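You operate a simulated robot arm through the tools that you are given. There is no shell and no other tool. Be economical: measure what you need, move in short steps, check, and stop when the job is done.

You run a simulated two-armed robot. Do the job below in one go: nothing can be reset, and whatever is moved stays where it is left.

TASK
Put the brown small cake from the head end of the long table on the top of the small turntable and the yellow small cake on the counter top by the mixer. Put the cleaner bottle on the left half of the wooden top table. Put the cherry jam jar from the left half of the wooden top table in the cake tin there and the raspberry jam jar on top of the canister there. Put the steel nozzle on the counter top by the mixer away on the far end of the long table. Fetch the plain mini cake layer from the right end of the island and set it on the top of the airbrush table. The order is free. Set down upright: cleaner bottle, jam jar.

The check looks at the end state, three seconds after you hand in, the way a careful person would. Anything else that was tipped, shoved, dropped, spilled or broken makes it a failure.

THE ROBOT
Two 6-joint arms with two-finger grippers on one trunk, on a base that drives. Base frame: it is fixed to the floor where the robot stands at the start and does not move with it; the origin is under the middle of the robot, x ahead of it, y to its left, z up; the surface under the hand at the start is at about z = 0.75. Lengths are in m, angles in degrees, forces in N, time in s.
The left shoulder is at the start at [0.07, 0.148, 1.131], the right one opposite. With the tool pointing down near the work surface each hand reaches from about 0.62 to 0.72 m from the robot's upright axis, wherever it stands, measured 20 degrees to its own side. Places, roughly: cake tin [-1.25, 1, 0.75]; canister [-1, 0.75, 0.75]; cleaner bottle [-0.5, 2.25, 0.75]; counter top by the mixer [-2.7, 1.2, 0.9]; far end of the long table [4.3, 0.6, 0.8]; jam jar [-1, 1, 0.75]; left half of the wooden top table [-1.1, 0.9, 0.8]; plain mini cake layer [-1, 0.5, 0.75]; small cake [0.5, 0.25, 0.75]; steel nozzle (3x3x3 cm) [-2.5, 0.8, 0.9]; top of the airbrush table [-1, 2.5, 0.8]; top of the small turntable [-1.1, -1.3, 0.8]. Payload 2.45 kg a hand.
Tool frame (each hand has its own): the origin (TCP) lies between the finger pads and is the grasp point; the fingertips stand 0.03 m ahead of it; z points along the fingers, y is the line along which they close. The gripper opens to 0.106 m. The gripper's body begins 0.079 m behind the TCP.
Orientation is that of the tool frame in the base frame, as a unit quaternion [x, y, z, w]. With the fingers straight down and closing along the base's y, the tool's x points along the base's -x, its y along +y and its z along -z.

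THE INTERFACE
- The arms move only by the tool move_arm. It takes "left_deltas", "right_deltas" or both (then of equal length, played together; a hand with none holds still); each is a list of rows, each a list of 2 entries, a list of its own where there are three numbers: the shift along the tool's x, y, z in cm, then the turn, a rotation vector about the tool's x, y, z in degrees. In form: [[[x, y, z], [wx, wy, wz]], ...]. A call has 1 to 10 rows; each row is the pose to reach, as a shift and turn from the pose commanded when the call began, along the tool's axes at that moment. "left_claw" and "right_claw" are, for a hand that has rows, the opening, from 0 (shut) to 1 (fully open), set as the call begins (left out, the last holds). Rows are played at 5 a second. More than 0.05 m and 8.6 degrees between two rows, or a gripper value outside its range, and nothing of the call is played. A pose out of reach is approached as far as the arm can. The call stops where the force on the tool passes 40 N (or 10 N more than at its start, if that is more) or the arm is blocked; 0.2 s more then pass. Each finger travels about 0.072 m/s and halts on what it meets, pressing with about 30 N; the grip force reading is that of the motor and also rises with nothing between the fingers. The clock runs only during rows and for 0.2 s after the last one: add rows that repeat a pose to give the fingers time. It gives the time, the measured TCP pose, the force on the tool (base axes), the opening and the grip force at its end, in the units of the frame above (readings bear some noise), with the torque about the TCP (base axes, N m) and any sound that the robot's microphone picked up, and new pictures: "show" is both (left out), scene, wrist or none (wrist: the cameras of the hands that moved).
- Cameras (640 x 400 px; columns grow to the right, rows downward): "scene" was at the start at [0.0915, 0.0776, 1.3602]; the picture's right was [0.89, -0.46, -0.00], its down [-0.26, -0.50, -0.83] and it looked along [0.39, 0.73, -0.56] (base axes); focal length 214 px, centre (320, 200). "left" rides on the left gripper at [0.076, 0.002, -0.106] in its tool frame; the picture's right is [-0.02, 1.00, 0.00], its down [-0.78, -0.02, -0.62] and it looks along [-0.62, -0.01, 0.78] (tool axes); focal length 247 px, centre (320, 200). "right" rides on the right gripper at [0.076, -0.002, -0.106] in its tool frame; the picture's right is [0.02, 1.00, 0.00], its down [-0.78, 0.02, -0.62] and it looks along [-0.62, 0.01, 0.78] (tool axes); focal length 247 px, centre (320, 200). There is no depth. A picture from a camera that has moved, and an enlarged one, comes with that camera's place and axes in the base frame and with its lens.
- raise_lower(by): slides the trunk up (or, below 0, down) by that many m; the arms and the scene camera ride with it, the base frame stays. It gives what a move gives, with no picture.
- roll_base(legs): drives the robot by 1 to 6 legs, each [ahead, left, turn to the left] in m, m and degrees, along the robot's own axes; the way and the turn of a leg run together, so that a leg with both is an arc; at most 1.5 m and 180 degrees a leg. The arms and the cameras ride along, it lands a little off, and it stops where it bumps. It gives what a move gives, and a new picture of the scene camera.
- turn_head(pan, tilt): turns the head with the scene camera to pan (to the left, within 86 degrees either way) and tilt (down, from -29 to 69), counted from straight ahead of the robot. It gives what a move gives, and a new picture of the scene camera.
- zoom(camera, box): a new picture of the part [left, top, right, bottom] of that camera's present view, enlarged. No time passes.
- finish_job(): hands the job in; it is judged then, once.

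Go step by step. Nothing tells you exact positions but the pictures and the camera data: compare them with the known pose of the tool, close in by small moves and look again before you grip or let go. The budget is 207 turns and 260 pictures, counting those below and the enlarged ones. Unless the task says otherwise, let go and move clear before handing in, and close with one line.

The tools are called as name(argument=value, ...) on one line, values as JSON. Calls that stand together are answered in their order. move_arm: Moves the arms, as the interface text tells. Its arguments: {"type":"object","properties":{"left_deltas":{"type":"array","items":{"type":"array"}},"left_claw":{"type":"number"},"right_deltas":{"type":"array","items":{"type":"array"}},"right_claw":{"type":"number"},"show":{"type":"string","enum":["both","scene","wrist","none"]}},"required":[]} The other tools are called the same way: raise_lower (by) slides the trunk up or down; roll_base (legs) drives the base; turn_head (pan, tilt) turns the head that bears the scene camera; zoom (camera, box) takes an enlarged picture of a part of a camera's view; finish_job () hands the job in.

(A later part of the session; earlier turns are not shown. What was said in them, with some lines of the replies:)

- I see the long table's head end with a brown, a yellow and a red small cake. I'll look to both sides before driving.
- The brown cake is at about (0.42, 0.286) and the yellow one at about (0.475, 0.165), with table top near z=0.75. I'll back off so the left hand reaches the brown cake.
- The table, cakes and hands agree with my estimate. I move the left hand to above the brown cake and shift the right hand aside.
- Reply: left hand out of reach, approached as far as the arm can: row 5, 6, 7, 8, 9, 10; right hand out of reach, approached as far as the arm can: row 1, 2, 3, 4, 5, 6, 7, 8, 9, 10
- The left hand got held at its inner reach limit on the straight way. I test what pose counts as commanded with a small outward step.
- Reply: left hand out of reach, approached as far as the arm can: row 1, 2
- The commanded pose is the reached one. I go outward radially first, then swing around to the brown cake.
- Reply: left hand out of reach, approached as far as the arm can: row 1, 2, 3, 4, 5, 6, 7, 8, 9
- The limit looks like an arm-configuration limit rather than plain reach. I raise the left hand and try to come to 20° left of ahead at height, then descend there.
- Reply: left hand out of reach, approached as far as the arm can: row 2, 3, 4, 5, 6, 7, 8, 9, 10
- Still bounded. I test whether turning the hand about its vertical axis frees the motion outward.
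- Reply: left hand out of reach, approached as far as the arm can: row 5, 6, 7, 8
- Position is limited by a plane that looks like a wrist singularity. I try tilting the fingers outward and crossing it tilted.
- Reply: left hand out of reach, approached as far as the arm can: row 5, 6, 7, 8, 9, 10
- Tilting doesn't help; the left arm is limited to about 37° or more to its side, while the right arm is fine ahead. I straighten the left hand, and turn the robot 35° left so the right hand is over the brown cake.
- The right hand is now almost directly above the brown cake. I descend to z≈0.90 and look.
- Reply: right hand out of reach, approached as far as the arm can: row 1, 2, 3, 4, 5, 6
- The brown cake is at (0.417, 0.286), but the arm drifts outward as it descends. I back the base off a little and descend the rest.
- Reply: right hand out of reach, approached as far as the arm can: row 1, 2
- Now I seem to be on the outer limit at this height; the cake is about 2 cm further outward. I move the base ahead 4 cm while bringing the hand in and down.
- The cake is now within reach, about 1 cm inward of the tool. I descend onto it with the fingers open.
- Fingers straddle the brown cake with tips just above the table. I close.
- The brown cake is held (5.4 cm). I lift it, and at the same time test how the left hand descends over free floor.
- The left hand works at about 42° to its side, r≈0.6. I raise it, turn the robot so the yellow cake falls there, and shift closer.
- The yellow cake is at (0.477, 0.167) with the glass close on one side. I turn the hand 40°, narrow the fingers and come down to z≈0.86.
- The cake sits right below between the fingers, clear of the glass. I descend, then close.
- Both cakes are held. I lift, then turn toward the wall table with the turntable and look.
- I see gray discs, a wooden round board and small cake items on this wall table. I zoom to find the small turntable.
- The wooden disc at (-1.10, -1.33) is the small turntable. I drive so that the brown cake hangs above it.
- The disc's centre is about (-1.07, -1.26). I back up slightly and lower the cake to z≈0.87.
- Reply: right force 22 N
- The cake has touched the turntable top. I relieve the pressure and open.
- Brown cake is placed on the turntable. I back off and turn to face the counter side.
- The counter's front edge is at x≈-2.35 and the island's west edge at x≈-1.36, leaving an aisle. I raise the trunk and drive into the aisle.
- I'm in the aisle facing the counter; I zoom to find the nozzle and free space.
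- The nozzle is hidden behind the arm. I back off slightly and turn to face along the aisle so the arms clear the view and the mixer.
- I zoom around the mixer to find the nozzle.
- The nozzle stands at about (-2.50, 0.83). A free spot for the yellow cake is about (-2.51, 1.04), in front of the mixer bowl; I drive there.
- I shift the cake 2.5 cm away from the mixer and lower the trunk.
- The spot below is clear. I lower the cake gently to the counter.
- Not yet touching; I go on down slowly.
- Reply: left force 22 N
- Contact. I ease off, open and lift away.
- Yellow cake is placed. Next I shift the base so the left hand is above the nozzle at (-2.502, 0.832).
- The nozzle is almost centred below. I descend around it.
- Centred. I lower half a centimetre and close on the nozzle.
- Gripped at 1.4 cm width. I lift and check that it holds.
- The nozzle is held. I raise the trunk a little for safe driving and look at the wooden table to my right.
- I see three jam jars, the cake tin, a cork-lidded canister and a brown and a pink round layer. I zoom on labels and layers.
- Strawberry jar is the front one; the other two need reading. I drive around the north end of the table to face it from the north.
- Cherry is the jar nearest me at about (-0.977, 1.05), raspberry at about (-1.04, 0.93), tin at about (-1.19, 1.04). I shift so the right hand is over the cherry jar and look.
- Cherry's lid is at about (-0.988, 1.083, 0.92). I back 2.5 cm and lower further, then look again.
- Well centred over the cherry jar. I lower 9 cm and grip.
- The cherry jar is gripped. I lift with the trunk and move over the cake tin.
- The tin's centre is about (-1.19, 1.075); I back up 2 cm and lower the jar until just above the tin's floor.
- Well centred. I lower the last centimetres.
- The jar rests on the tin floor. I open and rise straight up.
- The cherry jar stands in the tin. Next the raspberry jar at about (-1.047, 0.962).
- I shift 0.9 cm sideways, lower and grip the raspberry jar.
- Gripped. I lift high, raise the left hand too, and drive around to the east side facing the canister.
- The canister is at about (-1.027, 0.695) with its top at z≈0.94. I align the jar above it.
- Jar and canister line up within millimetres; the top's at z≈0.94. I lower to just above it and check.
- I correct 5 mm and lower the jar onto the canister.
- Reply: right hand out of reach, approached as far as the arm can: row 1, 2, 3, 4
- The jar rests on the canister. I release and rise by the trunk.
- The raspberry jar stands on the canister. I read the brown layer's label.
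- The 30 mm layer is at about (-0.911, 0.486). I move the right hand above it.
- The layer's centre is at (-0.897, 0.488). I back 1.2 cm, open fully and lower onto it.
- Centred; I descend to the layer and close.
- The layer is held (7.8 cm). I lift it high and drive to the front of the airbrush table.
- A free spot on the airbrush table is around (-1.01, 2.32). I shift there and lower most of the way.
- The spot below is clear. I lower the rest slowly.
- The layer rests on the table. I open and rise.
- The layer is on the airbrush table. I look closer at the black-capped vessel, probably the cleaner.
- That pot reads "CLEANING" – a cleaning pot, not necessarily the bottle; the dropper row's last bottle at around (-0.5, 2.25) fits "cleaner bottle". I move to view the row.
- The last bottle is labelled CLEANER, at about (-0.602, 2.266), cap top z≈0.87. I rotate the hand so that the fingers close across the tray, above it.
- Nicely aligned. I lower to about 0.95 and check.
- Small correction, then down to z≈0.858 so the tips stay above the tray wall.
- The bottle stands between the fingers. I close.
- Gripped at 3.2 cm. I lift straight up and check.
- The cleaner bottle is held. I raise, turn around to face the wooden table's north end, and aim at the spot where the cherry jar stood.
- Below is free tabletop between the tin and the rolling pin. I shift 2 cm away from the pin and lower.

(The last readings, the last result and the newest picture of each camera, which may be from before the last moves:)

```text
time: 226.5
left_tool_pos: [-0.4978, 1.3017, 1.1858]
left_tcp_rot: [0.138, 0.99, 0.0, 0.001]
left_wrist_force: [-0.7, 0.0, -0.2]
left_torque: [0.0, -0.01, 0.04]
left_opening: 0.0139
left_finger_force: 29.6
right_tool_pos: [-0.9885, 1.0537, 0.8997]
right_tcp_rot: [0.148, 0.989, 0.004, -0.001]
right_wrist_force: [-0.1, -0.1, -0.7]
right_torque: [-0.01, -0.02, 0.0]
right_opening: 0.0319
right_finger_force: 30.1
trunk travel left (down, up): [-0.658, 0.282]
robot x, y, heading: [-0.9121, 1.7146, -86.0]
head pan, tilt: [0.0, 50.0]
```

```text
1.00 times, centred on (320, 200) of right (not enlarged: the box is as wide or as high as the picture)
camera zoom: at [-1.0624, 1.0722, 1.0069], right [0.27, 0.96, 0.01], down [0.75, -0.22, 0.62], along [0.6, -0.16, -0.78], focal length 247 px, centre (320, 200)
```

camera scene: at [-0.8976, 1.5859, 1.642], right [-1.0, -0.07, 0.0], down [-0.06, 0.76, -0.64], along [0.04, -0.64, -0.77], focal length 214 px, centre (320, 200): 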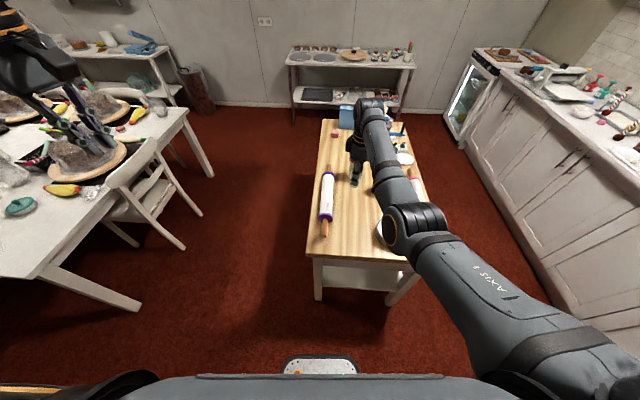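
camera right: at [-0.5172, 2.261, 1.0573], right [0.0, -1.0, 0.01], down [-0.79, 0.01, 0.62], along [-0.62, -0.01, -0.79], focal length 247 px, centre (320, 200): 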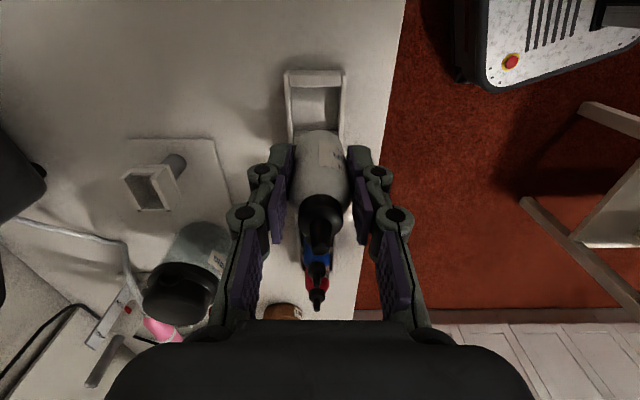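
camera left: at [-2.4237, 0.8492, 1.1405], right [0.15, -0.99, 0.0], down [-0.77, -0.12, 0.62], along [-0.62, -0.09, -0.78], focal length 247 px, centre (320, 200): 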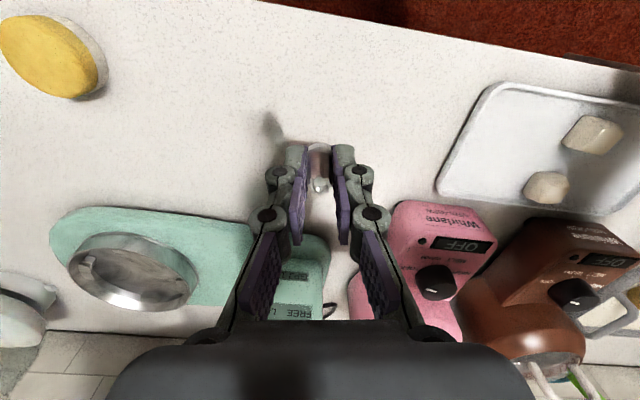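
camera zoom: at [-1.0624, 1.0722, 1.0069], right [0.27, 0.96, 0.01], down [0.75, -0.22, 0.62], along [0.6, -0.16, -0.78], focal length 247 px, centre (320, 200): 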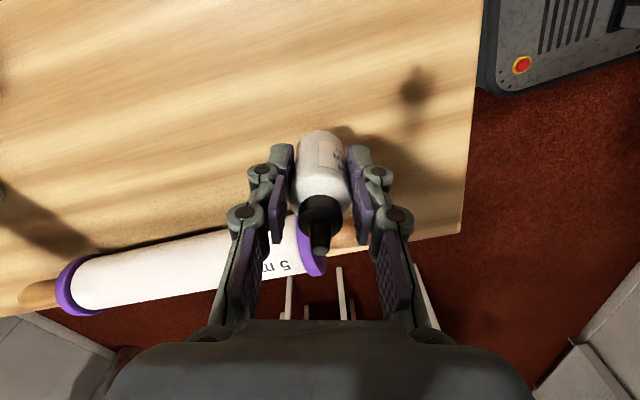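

raise_lower(by=-0.03)

move_arm(right_deltas=[[[0, 0, 0.3], [0, 0, 0]], [[0, 0, 0.6], [0, 0, 0]], [[0, 0, 0.9], [0, 0, 0]]], show="wrist")

```text
time: 227.3
left_tool_pos: [-0.4975, 1.3026, 1.1569]
left_tcp_rot: [0.138, 0.99, 0.0, 0.001]
left_wrist_force: [-0.8, 0.4, 0.8]
left_torque: [-0.01, 0.04, 0.01]
left_opening: 0.0138
left_finger_force: 29.6
right_tool_pos: [-0.9902, 1.0528, 0.8698]
right_tcp_rot: [0.148, 0.989, 0.003, 0.0]
right_wrist_force: [0.0, 0.3, -0.7]
right_torque: [0.03, 0.0, 0.0]
right_opening: 0.0318
right_finger_force: 29.9
trunk travel left (down, up): [-0.628, 0.312]
robot x, y, heading: [-0.913, 1.7096, -85.6]
head pan, tilt: [0.0, 50.0]
```

```text
time: 228.1
left_tool_pos: [-0.4974, 1.3028, 1.1569]
left_tcp_rot: [0.138, 0.99, 0.0, 0.001]
left_wrist_force: [0.3, 0.0, 0.0]
left_torque: [0.03, 0.03, -0.02]
left_opening: 0.0139
left_finger_force: 30.0
right_tool_pos: [-0.9896, 1.0538, 0.8606]
right_tcp_rot: [0.148, 0.989, 0.004, 0.0]
right_wrist_force: [-0.1, -0.1, -0.1]
right_torque: [0.02, 0.01, -0.02]
right_opening: 0.0318
right_finger_force: 30.1
trunk travel left (down, up): [-0.628, 0.312]
robot x, y, heading: [-0.9119, 1.7148, -85.7]
head pan, tilt: [0.0, 50.0]
camera right: at [-1.0623, 1.0725, 0.9676], right [0.27, 0.96, 0.01], down [0.75, -0.22, 0.62], along [0.6, -0.16, -0.79], focal length 247 px, centre (320, 200)
```

right: 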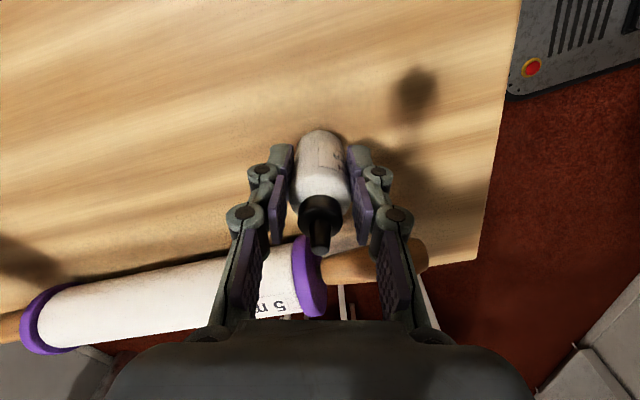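

Not touching yet; I continue down in small steps.

move_arm(right_deltas=[[[0, 0, 0.2], [0, 0, 0]], [[0, 0, 0.4], [0, 0, 0]], [[0, 0, 0.6], [0, 0, 0]]], show="none")

```text
time: 228.9
left_tool_pos: [-0.498, 1.3023, 1.1574]
left_tcp_rot: [0.138, 0.99, 0.0, 0.001]
left_wrist_force: [0.8, 0.0, -1.2]
left_torque: [0.04, 0.01, 0.05]
left_opening: 0.0138
left_finger_force: 29.8
right_tool_pos: [-0.9897, 1.0543, 0.8556]
right_tcp_rot: [0.147, 0.989, 0.004, -0.001]
right_wrist_force: [0.8, 0.9, -0.2]
right_torque: [0.04, 0.02, -0.01]
right_opening: 0.0321
right_finger_force: 29.9
trunk travel left (down, up): [-0.628, 0.312]
robot x, y, heading: [-0.916, 1.7138, -85.8]
head pan, tilt: [0.0, 50.0]
```

move_arm(right_deltas=[[[0, 0, 0.2], [0, 0, 0]], [[0, 0, 0.4], [0, 0, 0]], [[0, 0, 0.5], [0, 0, 0]]], show="wrist")

```text
time: 229.7
left_tool_pos: [-0.4975, 1.3036, 1.1586]
left_tcp_rot: [0.137, 0.991, -0.001, 0.001]
left_wrist_force: [-0.4, -0.2, 0.5]
left_torque: [-0.02, 0.01, -0.03]
left_opening: 0.0138
left_finger_force: 30.0
right_tool_pos: [-0.9895, 1.0538, 0.8538]
right_tcp_rot: [0.148, 0.989, 0.002, 0.0]
right_wrist_force: [-0.2, -2.5, 19.2]
right_torque: [-0.13, -0.1, 0.01]
right_opening: 0.0319
right_finger_force: 29.6
trunk travel left (down, up): [-0.628, 0.312]
robot x, y, heading: [-0.9147, 1.7124, -85.9]
head pan, tilt: [0.0, 50.0]
camera right: at [-1.0624, 1.0739, 0.9606], right [0.27, 0.96, 0.0], down [0.75, -0.21, 0.62], along [0.6, -0.17, -0.78], focal length 247 px, centre (320, 200)
```

right: 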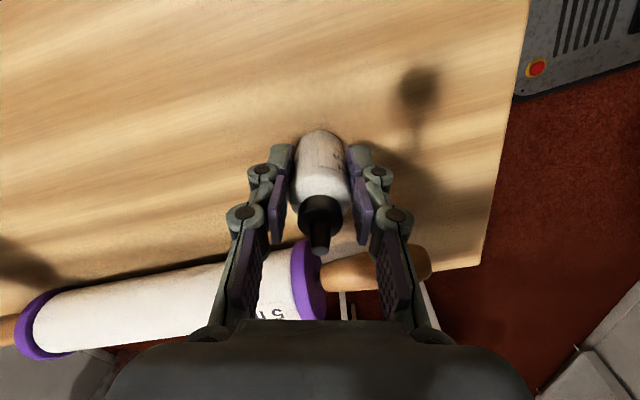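

Contact. I ease off, release and rise.

move_arm(right_deltas=[[[0, 0, -0.15], [0, 0, 0]], [[0, 0, -0.25], [0, 0, 0]]], show="none")

move_arm(right_deltas=[[[0, 0, 0], [0, 0, 0]], [[0, 0, 0], [0, 0, 0]], [[0, 0, 0], [0, 0, 0]], [[0, 0, -2], [0, 0, 0]], [[0, 0, -5], [0, 0, 0]], [[0, 0, -8], [0, 0, 0]]], right_claw=0.6, show="wrist")

```text
time: 230.3
left_tool_pos: [-0.4969, 1.3037, 1.1568]
left_tcp_rot: [0.138, 0.99, -0.001, 0.0]
left_wrist_force: [0.2, -0.1, -0.6]
left_torque: [-0.01, -0.03, 0.0]
left_opening: 0.0137
left_finger_force: 30.0
right_tool_pos: [-0.9886, 1.0539, 0.854]
right_tcp_rot: [0.148, 0.989, 0.003, 0.0]
right_wrist_force: [0.9, -6.4, 15.8]
right_torque: [-0.35, -0.07, 0.01]
right_opening: 0.0321
right_finger_force: 30.1
trunk travel left (down, up): [-0.628, 0.312]
robot x, y, heading: [-0.9124, 1.7157, -85.6]
head pan, tilt: [0.0, 50.0]
```

```text
time: 231.7
left_tool_pos: [-0.499, 1.3016, 1.1569]
left_tcp_rot: [0.138, 0.99, 0.0, 0.0]
left_wrist_force: [0.2, 0.1, 0.6]
left_torque: [-0.03, 0.01, 0.04]
left_opening: 0.014
left_finger_force: 29.4
right_tool_pos: [-0.9901, 1.0538, 0.9312]
right_tcp_rot: [0.148, 0.989, 0.004, 0.0]
right_wrist_force: [0.2, -0.1, 0.8]
right_torque: [0.03, -0.06, 0.03]
right_opening: 0.0635
right_finger_force: 0.0
trunk travel left (down, up): [-0.628, 0.312]
robot x, y, heading: [-0.9101, 1.7151, -85.9]
head pan, tilt: [0.0, 50.0]
camera right: at [-1.0628, 1.0727, 1.0381], right [0.27, 0.96, 0.01], down [0.75, -0.22, 0.62], along [0.6, -0.16, -0.78], focal length 247 px, centre (320, 200)
```

right: 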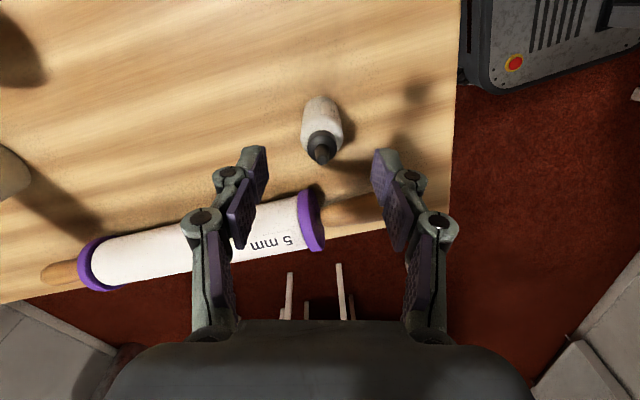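

The cleaner bottle stands upright. Now I carry the nozzle: raise, and drive around the head of the long table into the right-hand aisle.

raise_lower(by=0.25)

roll_base(legs=[[0, 0, -4.2], [0, 0.63, 0], [1.2, 0, 0], [1.1, 0, 0], [0, 0, 90]])

turn_head(pan=5, tilt=18)

```text
time: 234.3
left_tool_pos: [-0.4969, 1.3013, 1.4072]
left_tcp_rot: [0.138, 0.99, 0.0, 0.001]
left_wrist_force: [0.6, -0.6, -0.8]
left_torque: [-0.03, -0.01, 0.02]
left_opening: 0.0137
left_finger_force: 29.4
right_tool_pos: [-0.9898, 1.0537, 1.1813]
right_tcp_rot: [0.148, 0.989, 0.004, -0.001]
right_wrist_force: [-0.3, -0.3, -0.6]
right_torque: [0.02, -0.01, 0.01]
right_opening: 0.0636
right_finger_force: 0.3
trunk travel left (down, up): [-0.878, 0.062]
robot x, y, heading: [-0.9141, 1.7125, -85.5]
head pan, tilt: [0.0, 50.0]
```

```text
time: 252.9
left_tool_pos: [0.1673, -0.1926, 1.4074]
left_tcp_rot: [-0.572, 0.82, 0.0, 0.0]
left_wrist_force: [0.4, 0.3, 0.4]
left_torque: [0.01, -0.03, -0.03]
left_opening: 0.0138
left_finger_force: 30.1
right_tool_pos: [0.3778, -0.7022, 1.181]
right_tcp_rot: [-0.564, 0.826, 0.003, -0.003]
right_wrist_force: [0.5, -1.0, 0.4]
right_torque: [0.01, -0.01, 0.03]
right_opening: 0.0635
right_finger_force: 0.0
trunk travel left (down, up): [-0.878, 0.062]
robot x, y, heading: [-0.2754, -0.5749, -0.3]
head pan, tilt: [0.0, 50.0]
camera scene: at [-0.1469, -0.576, 1.612], right [0.0, -1.0, 0.0], down [-0.77, 0.0, -0.64], along [0.64, 0.0, -0.77], focal length 214 px, centre (320, 200)
```

scene: 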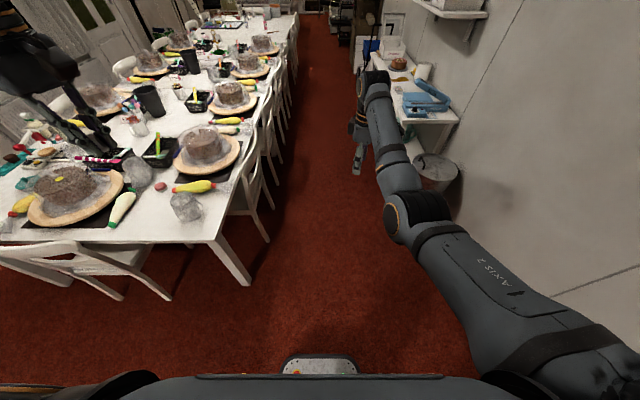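

```text
time: 253.9
left_tool_pos: [0.1669, -0.1897, 1.4072]
left_tcp_rot: [-0.572, 0.82, 0.001, 0.001]
left_wrist_force: [0.0, 0.3, 0.1]
left_torque: [0.0, -0.04, 0.01]
left_opening: 0.0139
left_finger_force: 30.4
right_tool_pos: [0.3787, -0.702, 1.1805]
right_tcp_rot: [-0.564, 0.826, 0.002, -0.004]
right_wrist_force: [0.1, -0.2, 0.7]
right_torque: [-0.01, -0.01, -0.02]
right_opening: 0.0637
right_finger_force: 0.1
trunk travel left (down, up): [-0.878, 0.062]
robot x, y, heading: [-0.2722, -0.5728, -0.1]
head pan, tilt: [5.0, 18.0]
camera scene: at [-0.1311, -0.5674, 1.6608], right [0.08, -1.0, 0.0], down [-0.31, -0.03, -0.95], along [0.95, 0.08, -0.31], focal length 214 px, centre (320, 200)
```

scene: 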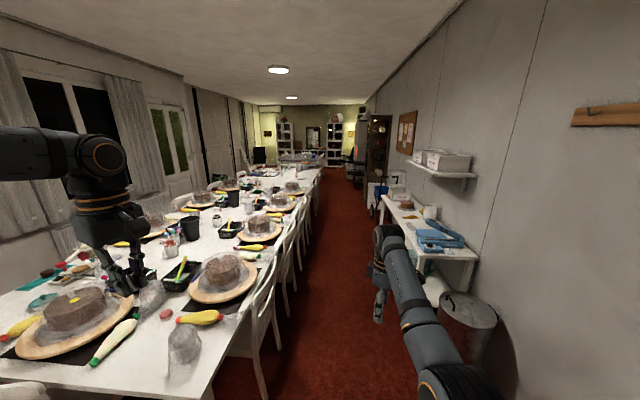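

The aisle ahead is clear around y≈-0.6. I drive 2.8 m ahead and look at the far end.

roll_base(legs=[[1.4, -0.04, 0], [1.4, 0, 0]])

turn_head(pan=35, tilt=30)

```text
time: 267.5
left_tool_pos: [2.9757, -0.2611, 1.4076]
left_tcp_rot: [-0.566, 0.824, 0.001, 0.001]
left_wrist_force: [0.1, 0.2, 0.1]
left_torque: [0.01, 0.01, 0.0]
left_opening: 0.0138
left_finger_force: 29.9
right_tool_pos: [3.1788, -0.7734, 1.1815]
right_tcp_rot: [-0.558, 0.83, 0.002, -0.002]
right_wrist_force: [-0.3, 0.5, 0.8]
right_torque: [-0.03, -0.01, 0.02]
right_opening: 0.0638
right_finger_force: 0.0
trunk travel left (down, up): [-0.878, 0.062]
robot x, y, heading: [2.5275, -0.6347, -1.2]
head pan, tilt: [5.0, 18.0]
camera scene: at [2.6714, -0.6326, 1.661], right [0.07, -1.0, 0.0], down [-0.31, -0.02, -0.95], along [0.95, 0.07, -0.31], focal length 214 px, centre (320, 200)
```

scene: 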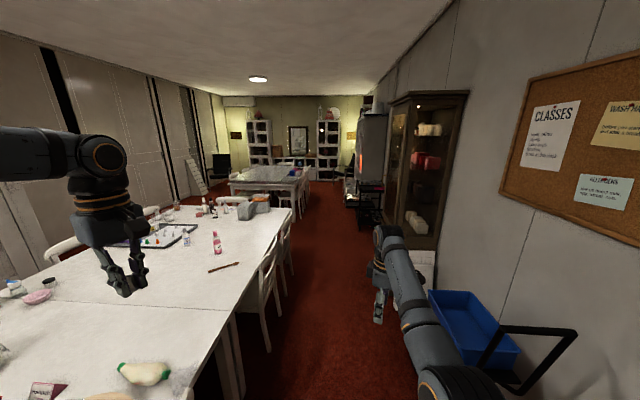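

```text
time: 268.4
left_tool_pos: [2.9772, -0.2608, 1.4065]
left_tcp_rot: [-0.566, 0.824, 0.001, 0.0]
left_wrist_force: [-0.2, -0.2, -0.5]
left_torque: [0.04, 0.01, 0.0]
left_opening: 0.0139
left_finger_force: 30.1
right_tool_pos: [3.1789, -0.7747, 1.1804]
right_tcp_rot: [-0.557, 0.83, 0.002, -0.004]
right_wrist_force: [-0.3, 0.1, 0.7]
right_torque: [-0.02, 0.04, 0.01]
right_opening: 0.0636
right_finger_force: 0.1
trunk travel left (down, up): [-0.878, 0.062]
robot x, y, heading: [2.5277, -0.6385, -1.0]
head pan, tilt: [35.0, 30.0]
camera scene: at [2.6546, -0.5886, 1.6416], right [0.56, -0.83, 0.0], down [-0.41, -0.28, -0.87], along [0.72, 0.48, -0.5], focal length 214 px, centre (320, 200)
```

scene: 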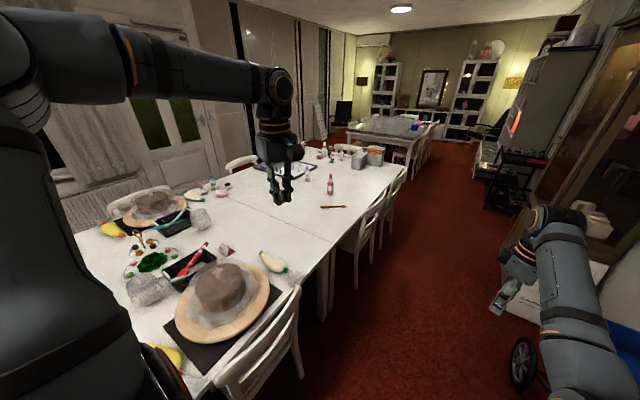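

The last table segment spans about x 3.6–5.2 with chairs along this side; around (4.3, 0.1) looks free. I drive alongside and look down at it.

roll_base(legs=[[1.38, 0.03, 0], [0, 0, 11]])

turn_head(pan=50, tilt=45)

```text
time: 276.1
left_tool_pos: [4.2778, -0.1644, 1.4071]
left_tcp_rot: [-0.648, 0.762, 0.001, 0.0]
left_wrist_force: [0.3, -0.4, 0.0]
left_torque: [0.03, 0.04, 0.02]
left_opening: 0.0138
left_finger_force: 29.6
right_tool_pos: [4.5815, -0.6248, 1.1794]
right_tcp_rot: [-0.64, 0.768, 0.003, -0.004]
right_wrist_force: [0.2, -0.7, -0.1]
right_torque: [0.03, -0.03, 0.02]
right_opening: 0.0638
right_finger_force: 0.0
trunk travel left (down, up): [-0.878, 0.062]
robot x, y, heading: [3.9162, -0.6249, 10.8]
head pan, tilt: [35.0, 30.0]
camera scene: at [4.0304, -0.5519, 1.6416], right [0.72, -0.7, 0.0], down [-0.35, -0.36, -0.87], along [0.6, 0.62, -0.5], focal length 214 px, centre (320, 200)
```

scene: 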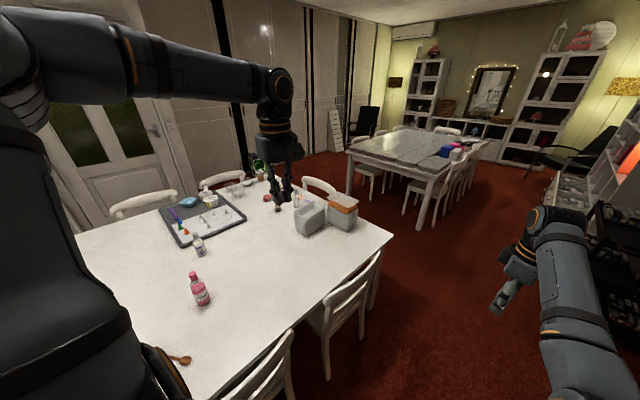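

```text
time: 276.9
left_tool_pos: [4.2772, -0.1631, 1.4064]
left_tcp_rot: [-0.648, 0.761, 0.0, 0.0]
left_wrist_force: [-0.4, 0.7, -0.2]
left_torque: [0.02, -0.01, -0.03]
left_opening: 0.0136
left_finger_force: 30.0
right_tool_pos: [4.5806, -0.624, 1.1814]
right_tcp_rot: [-0.64, 0.768, 0.002, -0.005]
right_wrist_force: [-0.1, 0.5, -0.2]
right_torque: [-0.02, -0.01, -0.02]
right_opening: 0.0635
right_finger_force: 0.0
trunk travel left (down, up): [-0.878, 0.062]
robot x, y, heading: [3.9204, -0.6218, 10.8]
head pan, tilt: [50.0, 45.0]
camera scene: at [4.0056, -0.543, 1.619], right [0.87, -0.49, 0.0], down [-0.35, -0.62, -0.71], along [0.35, 0.62, -0.71], focal length 214 px, centre (320, 200)
```

scene: 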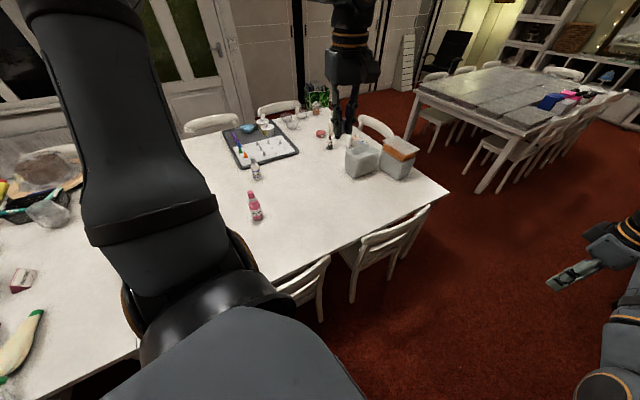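

The spot around (4.39, 0.05) is free. I turn a bit more left and shift, then see where the left hand is.

roll_base(legs=[[0, 0, 14], [0.236, -0.11, 0]])

zoom(camera="left", box=[0, 0, 640, 400])

```text
time: 279.6
left_tool_pos: [4.4112, -0.0924, 1.4081]
left_tcp_rot: [0.737, -0.676, 0.001, -0.001]
left_wrist_force: [-0.3, -0.3, -0.1]
left_torque: [0.03, -0.04, 0.01]
left_opening: 0.0137
left_finger_force: 29.9
right_tool_pos: [4.8187, -0.4622, 1.1834]
right_tcp_rot: [0.731, -0.683, -0.001, 0.003]
right_wrist_force: [-1.5, 0.3, -0.4]
right_torque: [0.01, -0.04, 0.01]
right_opening: 0.0635
right_finger_force: 0.1
trunk travel left (down, up): [-0.878, 0.062]
robot x, y, heading: [4.1775, -0.6258, 25.1]
head pan, tilt: [50.0, 45.0]
camera scene: at [4.239, -0.5267, 1.6191], right [0.97, -0.26, 0.0], down [-0.18, -0.68, -0.71], along [0.18, 0.68, -0.71], focal length 214 px, centre (320, 200)
```

scene: 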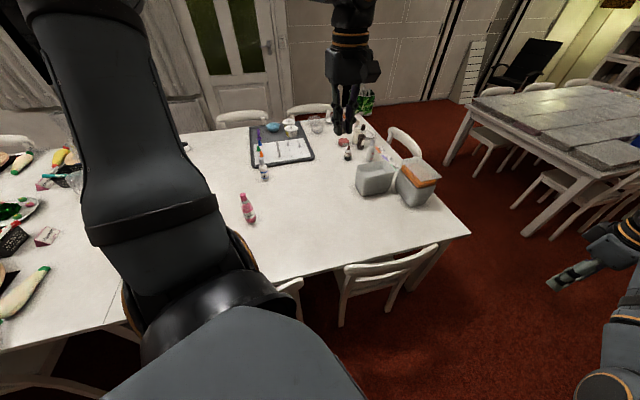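

```text
1.00 times, centred on (320, 200) of left (not enlarged: the box is as wide or as high as the picture)
camera zoom: at [4.4148, -0.168, 1.5143], right [-1.0, -0.07, 0.0], down [-0.05, 0.78, 0.62], along [-0.04, 0.62, -0.78], focal length 247 px, centre (320, 200)
```

zoom: 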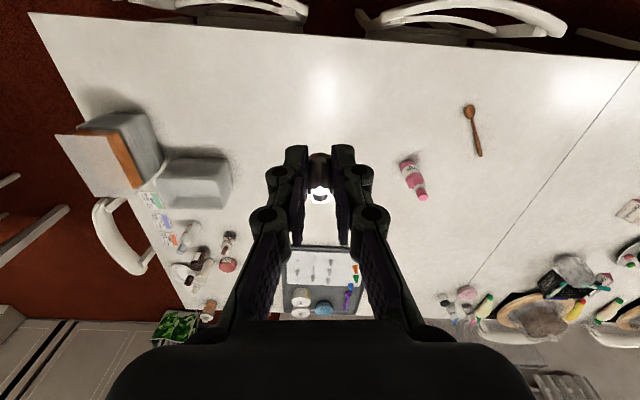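

The area under the hand is clear. I extend the left hand 14 cm over the table while lowering.

move_arm(left_deltas=[[[-2, 0, 3.5], [0, 0, 0]], [[-4, 0, 7], [0, 0, 0]], [[-6, 0, 10.5], [0, 0, 0]], [[-8, 0, 14], [0, 0, 0]], [[-10, 0, 17.5], [0, 0, 0]], [[-12, 0, 21], [0, 0, 0]], [[-14, 0, 24.5], [0, 0, 0]], [[-14, 0, 28], [0, 0, 0]]], show="none")

raise_lower(by=-0.22)

zoom(camera="left", box=[0, 0, 640, 400])

```text
time: 281.4
left_tool_pos: [4.401, 0.0503, 1.1284]
left_tcp_rot: [0.737, -0.676, -0.001, -0.001]
left_wrist_force: [-0.2, -1.0, -0.4]
left_torque: [0.02, 0.01, 0.0]
left_opening: 0.0139
left_finger_force: 30.1
right_tool_pos: [4.8204, -0.4621, 1.18]
right_tcp_rot: [0.731, -0.683, -0.002, 0.004]
right_wrist_force: [-0.3, 0.9, 1.1]
right_torque: [-0.01, -0.02, 0.01]
right_opening: 0.0635
right_finger_force: 0.0
trunk travel left (down, up): [-0.878, 0.062]
robot x, y, heading: [4.1784, -0.6246, 25.1]
head pan, tilt: [50.0, 45.0]
```

```text
time: 283.7
left_tool_pos: [4.4004, 0.0485, 0.9098]
left_tcp_rot: [0.738, -0.675, -0.001, -0.001]
left_wrist_force: [0.5, -0.1, -0.3]
left_torque: [0.01, -0.03, 0.0]
left_opening: 0.0137
left_finger_force: 29.6
right_tool_pos: [4.8198, -0.4619, 0.9612]
right_tcp_rot: [0.731, -0.683, -0.002, 0.004]
right_wrist_force: [1.0, -0.8, -0.2]
right_torque: [0.02, -0.01, 0.0]
right_opening: 0.0638
right_finger_force: 0.0
trunk travel left (down, up): [-0.658, 0.282]
robot x, y, heading: [4.1762, -0.6221, 25.0]
head pan, tilt: [50.0, 45.0]
```

```text
1.00 times, centred on (320, 200) of left (not enlarged: the box is as wide or as high as the picture)
camera zoom: at [4.4052, -0.0285, 1.0156], right [-1.0, -0.07, 0.0], down [-0.05, 0.78, 0.62], along [-0.04, 0.62, -0.78], focal length 247 px, centre (320, 200)
```

zoom: 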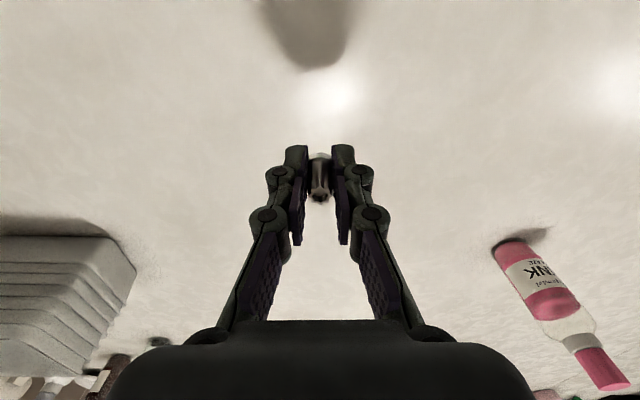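

The spot is clear and the nozzle is upright. I lower toward the table.

move_arm(left_deltas=[[[0, 0, 3], [0, 0, 0]], [[0, 0, 6], [0, 0, 0]], [[0, 0, 9], [0, 0, 0]], [[0, 0, 11], [0, 0, 0]], [[0, 0, 11.7], [0, 0, 0]]], show="wrist")

```text
time: 284.9
left_tool_pos: [4.3987, 0.0454, 0.7949]
left_tcp_rot: [0.737, -0.676, 0.0, -0.001]
left_wrist_force: [0.7, -0.2, 0.3]
left_torque: [0.03, 0.01, 0.02]
left_opening: 0.0135
left_finger_force: 29.9
left hand out of reach, approached as far as the arm can: row 5
right_tool_pos: [4.8209, -0.463, 0.9614]
right_tcp_rot: [0.731, -0.683, -0.002, 0.003]
right_wrist_force: [0.4, 0.3, 0.7]
right_torque: [0.04, 0.0, -0.01]
right_opening: 0.064
right_finger_force: 0.1
trunk travel left (down, up): [-0.658, 0.282]
robot x, y, heading: [4.1785, -0.6262, 25.0]
head pan, tilt: [50.0, 45.0]
camera left: at [4.4039, -0.032, 0.9015], right [-1.0, -0.07, 0.0], down [-0.05, 0.78, 0.62], along [-0.04, 0.62, -0.78], focal length 247 px, centre (320, 200)
```

left: 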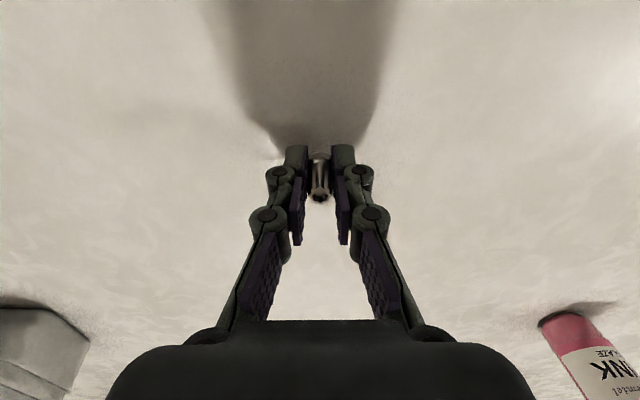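

move_arm(left_deltas=[[[1.5, 0, 0.2], [0, 0, 0]], [[1.5, 0, 0.5], [0, 0, 0]], [[1.5, 0, 0.8], [0, 0, 0]]], show="none")

```text
time: 285.7
left_tool_pos: [4.3995, 0.0315, 0.7862]
left_tcp_rot: [0.738, -0.675, -0.001, -0.001]
left_wrist_force: [-0.1, 0.0, -0.1]
left_torque: [-0.01, 0.01, -0.02]
left_opening: 0.0139
left_finger_force: 29.9
right_tool_pos: [4.8199, -0.4623, 0.9605]
right_tcp_rot: [0.73, -0.683, -0.002, 0.004]
right_wrist_force: [-0.2, 0.2, 0.4]
right_torque: [-0.02, -0.01, 0.0]
right_opening: 0.0634
right_finger_force: 0.0
trunk travel left (down, up): [-0.658, 0.282]
robot x, y, heading: [4.1763, -0.6286, 25.0]
head pan, tilt: [50.0, 45.0]
```

move_arm(left_deltas=[[[0, 0, 0.2], [0, 0, 0]], [[0, 0, 0.4], [0, 0, 0]], [[0, 0, 0.5], [0, 0, 0]]], show="wrist")

```text
time: 286.5
left_tool_pos: [4.3989, 0.03, 0.7851]
left_tcp_rot: [0.737, -0.675, 0.0, -0.001]
left_wrist_force: [0.5, 0.4, -0.2]
left_torque: [0.0, 0.01, -0.02]
left_opening: 0.0138
left_finger_force: 30.0
left hand out of reach, approached as far as the arm can: row 3
right_tool_pos: [4.8204, -0.4633, 0.9617]
right_tcp_rot: [0.731, -0.682, -0.002, 0.005]
right_wrist_force: [0.2, -0.2, 0.5]
right_torque: [0.0, 0.01, 0.0]
right_opening: 0.0634
right_finger_force: 0.1
trunk travel left (down, up): [-0.658, 0.282]
robot x, y, heading: [4.1724, -0.6256, 25.1]
head pan, tilt: [50.0, 45.0]
camera left: at [4.4039, -0.0466, 0.8915], right [-1.0, -0.07, 0.0], down [-0.05, 0.78, 0.62], along [-0.04, 0.62, -0.78], focal length 247 px, centre (320, 200)
```

left: 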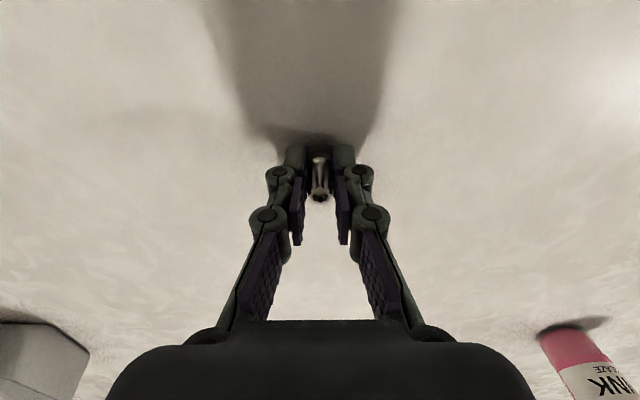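

The arm is at its downward limit here; I use the trunk in small steps.

raise_lower(by=-0.005)

raise_lower(by=-0.003)

```text
time: 287.1
left_tool_pos: [4.3988, 0.0298, 0.78]
left_tcp_rot: [0.737, -0.675, -0.001, 0.0]
left_wrist_force: [-0.3, 0.0, -0.2]
left_torque: [0.01, -0.01, 0.02]
left_opening: 0.0139
left_finger_force: 30.2
right_tool_pos: [4.8205, -0.4638, 0.9554]
right_tcp_rot: [0.731, -0.682, -0.001, 0.005]
right_wrist_force: [-0.6, -0.5, 0.5]
right_torque: [0.02, 0.0, -0.02]
right_opening: 0.0635
right_finger_force: 0.0
trunk travel left (down, up): [-0.653, 0.287]
robot x, y, heading: [4.1753, -0.6227, 25.0]
head pan, tilt: [50.0, 45.0]
```

```text
time: 287.6
left_tool_pos: [4.3988, 0.0302, 0.779]
left_tcp_rot: [0.737, -0.675, -0.001, -0.003]
left_wrist_force: [-3.5, 4.2, 16.9]
left_torque: [-0.05, 0.22, 0.0]
left_opening: 0.0138
left_finger_force: 30.3
right_tool_pos: [4.8192, -0.4657, 0.9539]
right_tcp_rot: [0.731, -0.683, -0.003, 0.003]
right_wrist_force: [0.1, -0.6, 0.2]
right_torque: [0.03, -0.01, -0.01]
right_opening: 0.0638
right_finger_force: 0.1
trunk travel left (down, up): [-0.65, 0.29]
robot x, y, heading: [4.1772, -0.6248, 24.9]
head pan, tilt: [50.0, 45.0]
```

Contact. I ease off slightly, open and rise.

raise_lower(by=0.002)

move_arm(left_deltas=[[[0, 0, 0], [0, 0, 0]], [[0, 0, 0], [0, 0, 0]], [[0, 0, 0], [0, 0, 0]]], left_claw=0.6, show="wrist")

raise_lower(by=0.2)

zoom(camera="left", box=[0, 0, 640, 400])

```text
time: 288.1
left_tool_pos: [4.3993, 0.0298, 0.779]
left_tcp_rot: [0.737, -0.675, -0.001, -0.002]
left_wrist_force: [-0.2, 4.9, 9.4]
left_torque: [0.1, 0.02, -0.03]
left_opening: 0.0137
left_finger_force: 30.6
right_tool_pos: [4.8205, -0.4624, 0.9543]
right_tcp_rot: [0.73, -0.683, -0.001, 0.003]
right_wrist_force: [0.1, 0.5, -0.9]
right_torque: [0.01, -0.02, 0.01]
right_opening: 0.0636
right_finger_force: 0.0
trunk travel left (down, up): [-0.652, 0.288]
robot x, y, heading: [4.175, -0.6253, 25.1]
head pan, tilt: [50.0, 45.0]
```

```text
time: 288.9
left_tool_pos: [4.3984, 0.0294, 0.7784]
left_tcp_rot: [0.738, -0.675, -0.001, -0.001]
left_wrist_force: [-0.5, 0.1, 0.9]
left_torque: [0.01, 0.0, -0.02]
left_opening: 0.0634
left_finger_force: 0.1
right_tool_pos: [4.8194, -0.4628, 0.9555]
right_tcp_rot: [0.731, -0.683, -0.002, 0.004]
right_wrist_force: [-0.5, -1.1, -0.1]
right_torque: [0.03, 0.0, -0.03]
right_opening: 0.0637
right_finger_force: 0.1
trunk travel left (down, up): [-0.652, 0.288]
robot x, y, heading: [4.1747, -0.6274, 25.1]
head pan, tilt: [50.0, 45.0]
camera left: at [4.4037, -0.047, 0.8855], right [-1.0, -0.07, 0.0], down [-0.05, 0.78, 0.62], along [-0.04, 0.62, -0.78], focal length 247 px, centre (320, 200)
```

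left: 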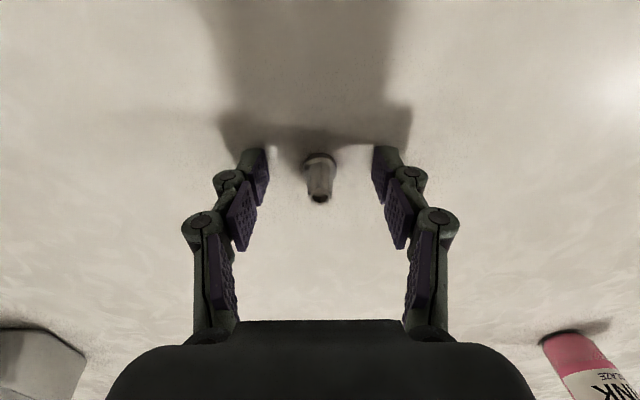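

```text
time: 291.1
left_tool_pos: [4.3991, 0.0311, 0.979]
left_tcp_rot: [0.738, -0.675, -0.001, -0.001]
left_wrist_force: [0.6, -0.6, 0.0]
left_torque: [0.02, -0.02, 0.01]
left_opening: 0.0634
left_finger_force: 0.1
right_tool_pos: [4.8206, -0.463, 1.1548]
right_tcp_rot: [0.731, -0.682, -0.001, 0.005]
right_wrist_force: [-0.1, -0.5, 1.2]
right_torque: [-0.01, 0.0, -0.02]
right_opening: 0.0634
right_finger_force: 0.1
trunk travel left (down, up): [-0.852, 0.088]
robot x, y, heading: [4.1765, -0.6231, 24.8]
head pan, tilt: [50.0, 45.0]
```

```text
1.00 times, centred on (320, 200) of left (not enlarged: the box is as wide or as high as the picture)
camera zoom: at [4.4041, -0.0465, 1.0855], right [-1.0, -0.07, 0.0], down [-0.05, 0.78, 0.62], along [-0.04, 0.62, -0.78], focal length 247 px, centre (320, 200)
```

zoom: 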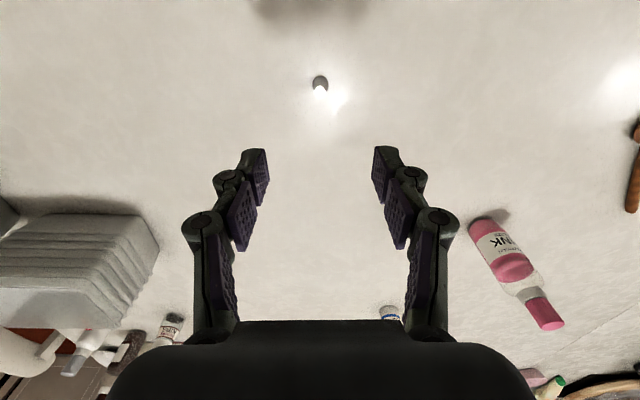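

The nozzle stands on the far end of the long table, every other item was seen in its place after I let it go, and both hands are empty and clear. I hand in.

finish_job()

```text
The job is handed in.
```

All seven items are set down at their requested places, the jars and the cleaner bottle upright, and the job is handed in.
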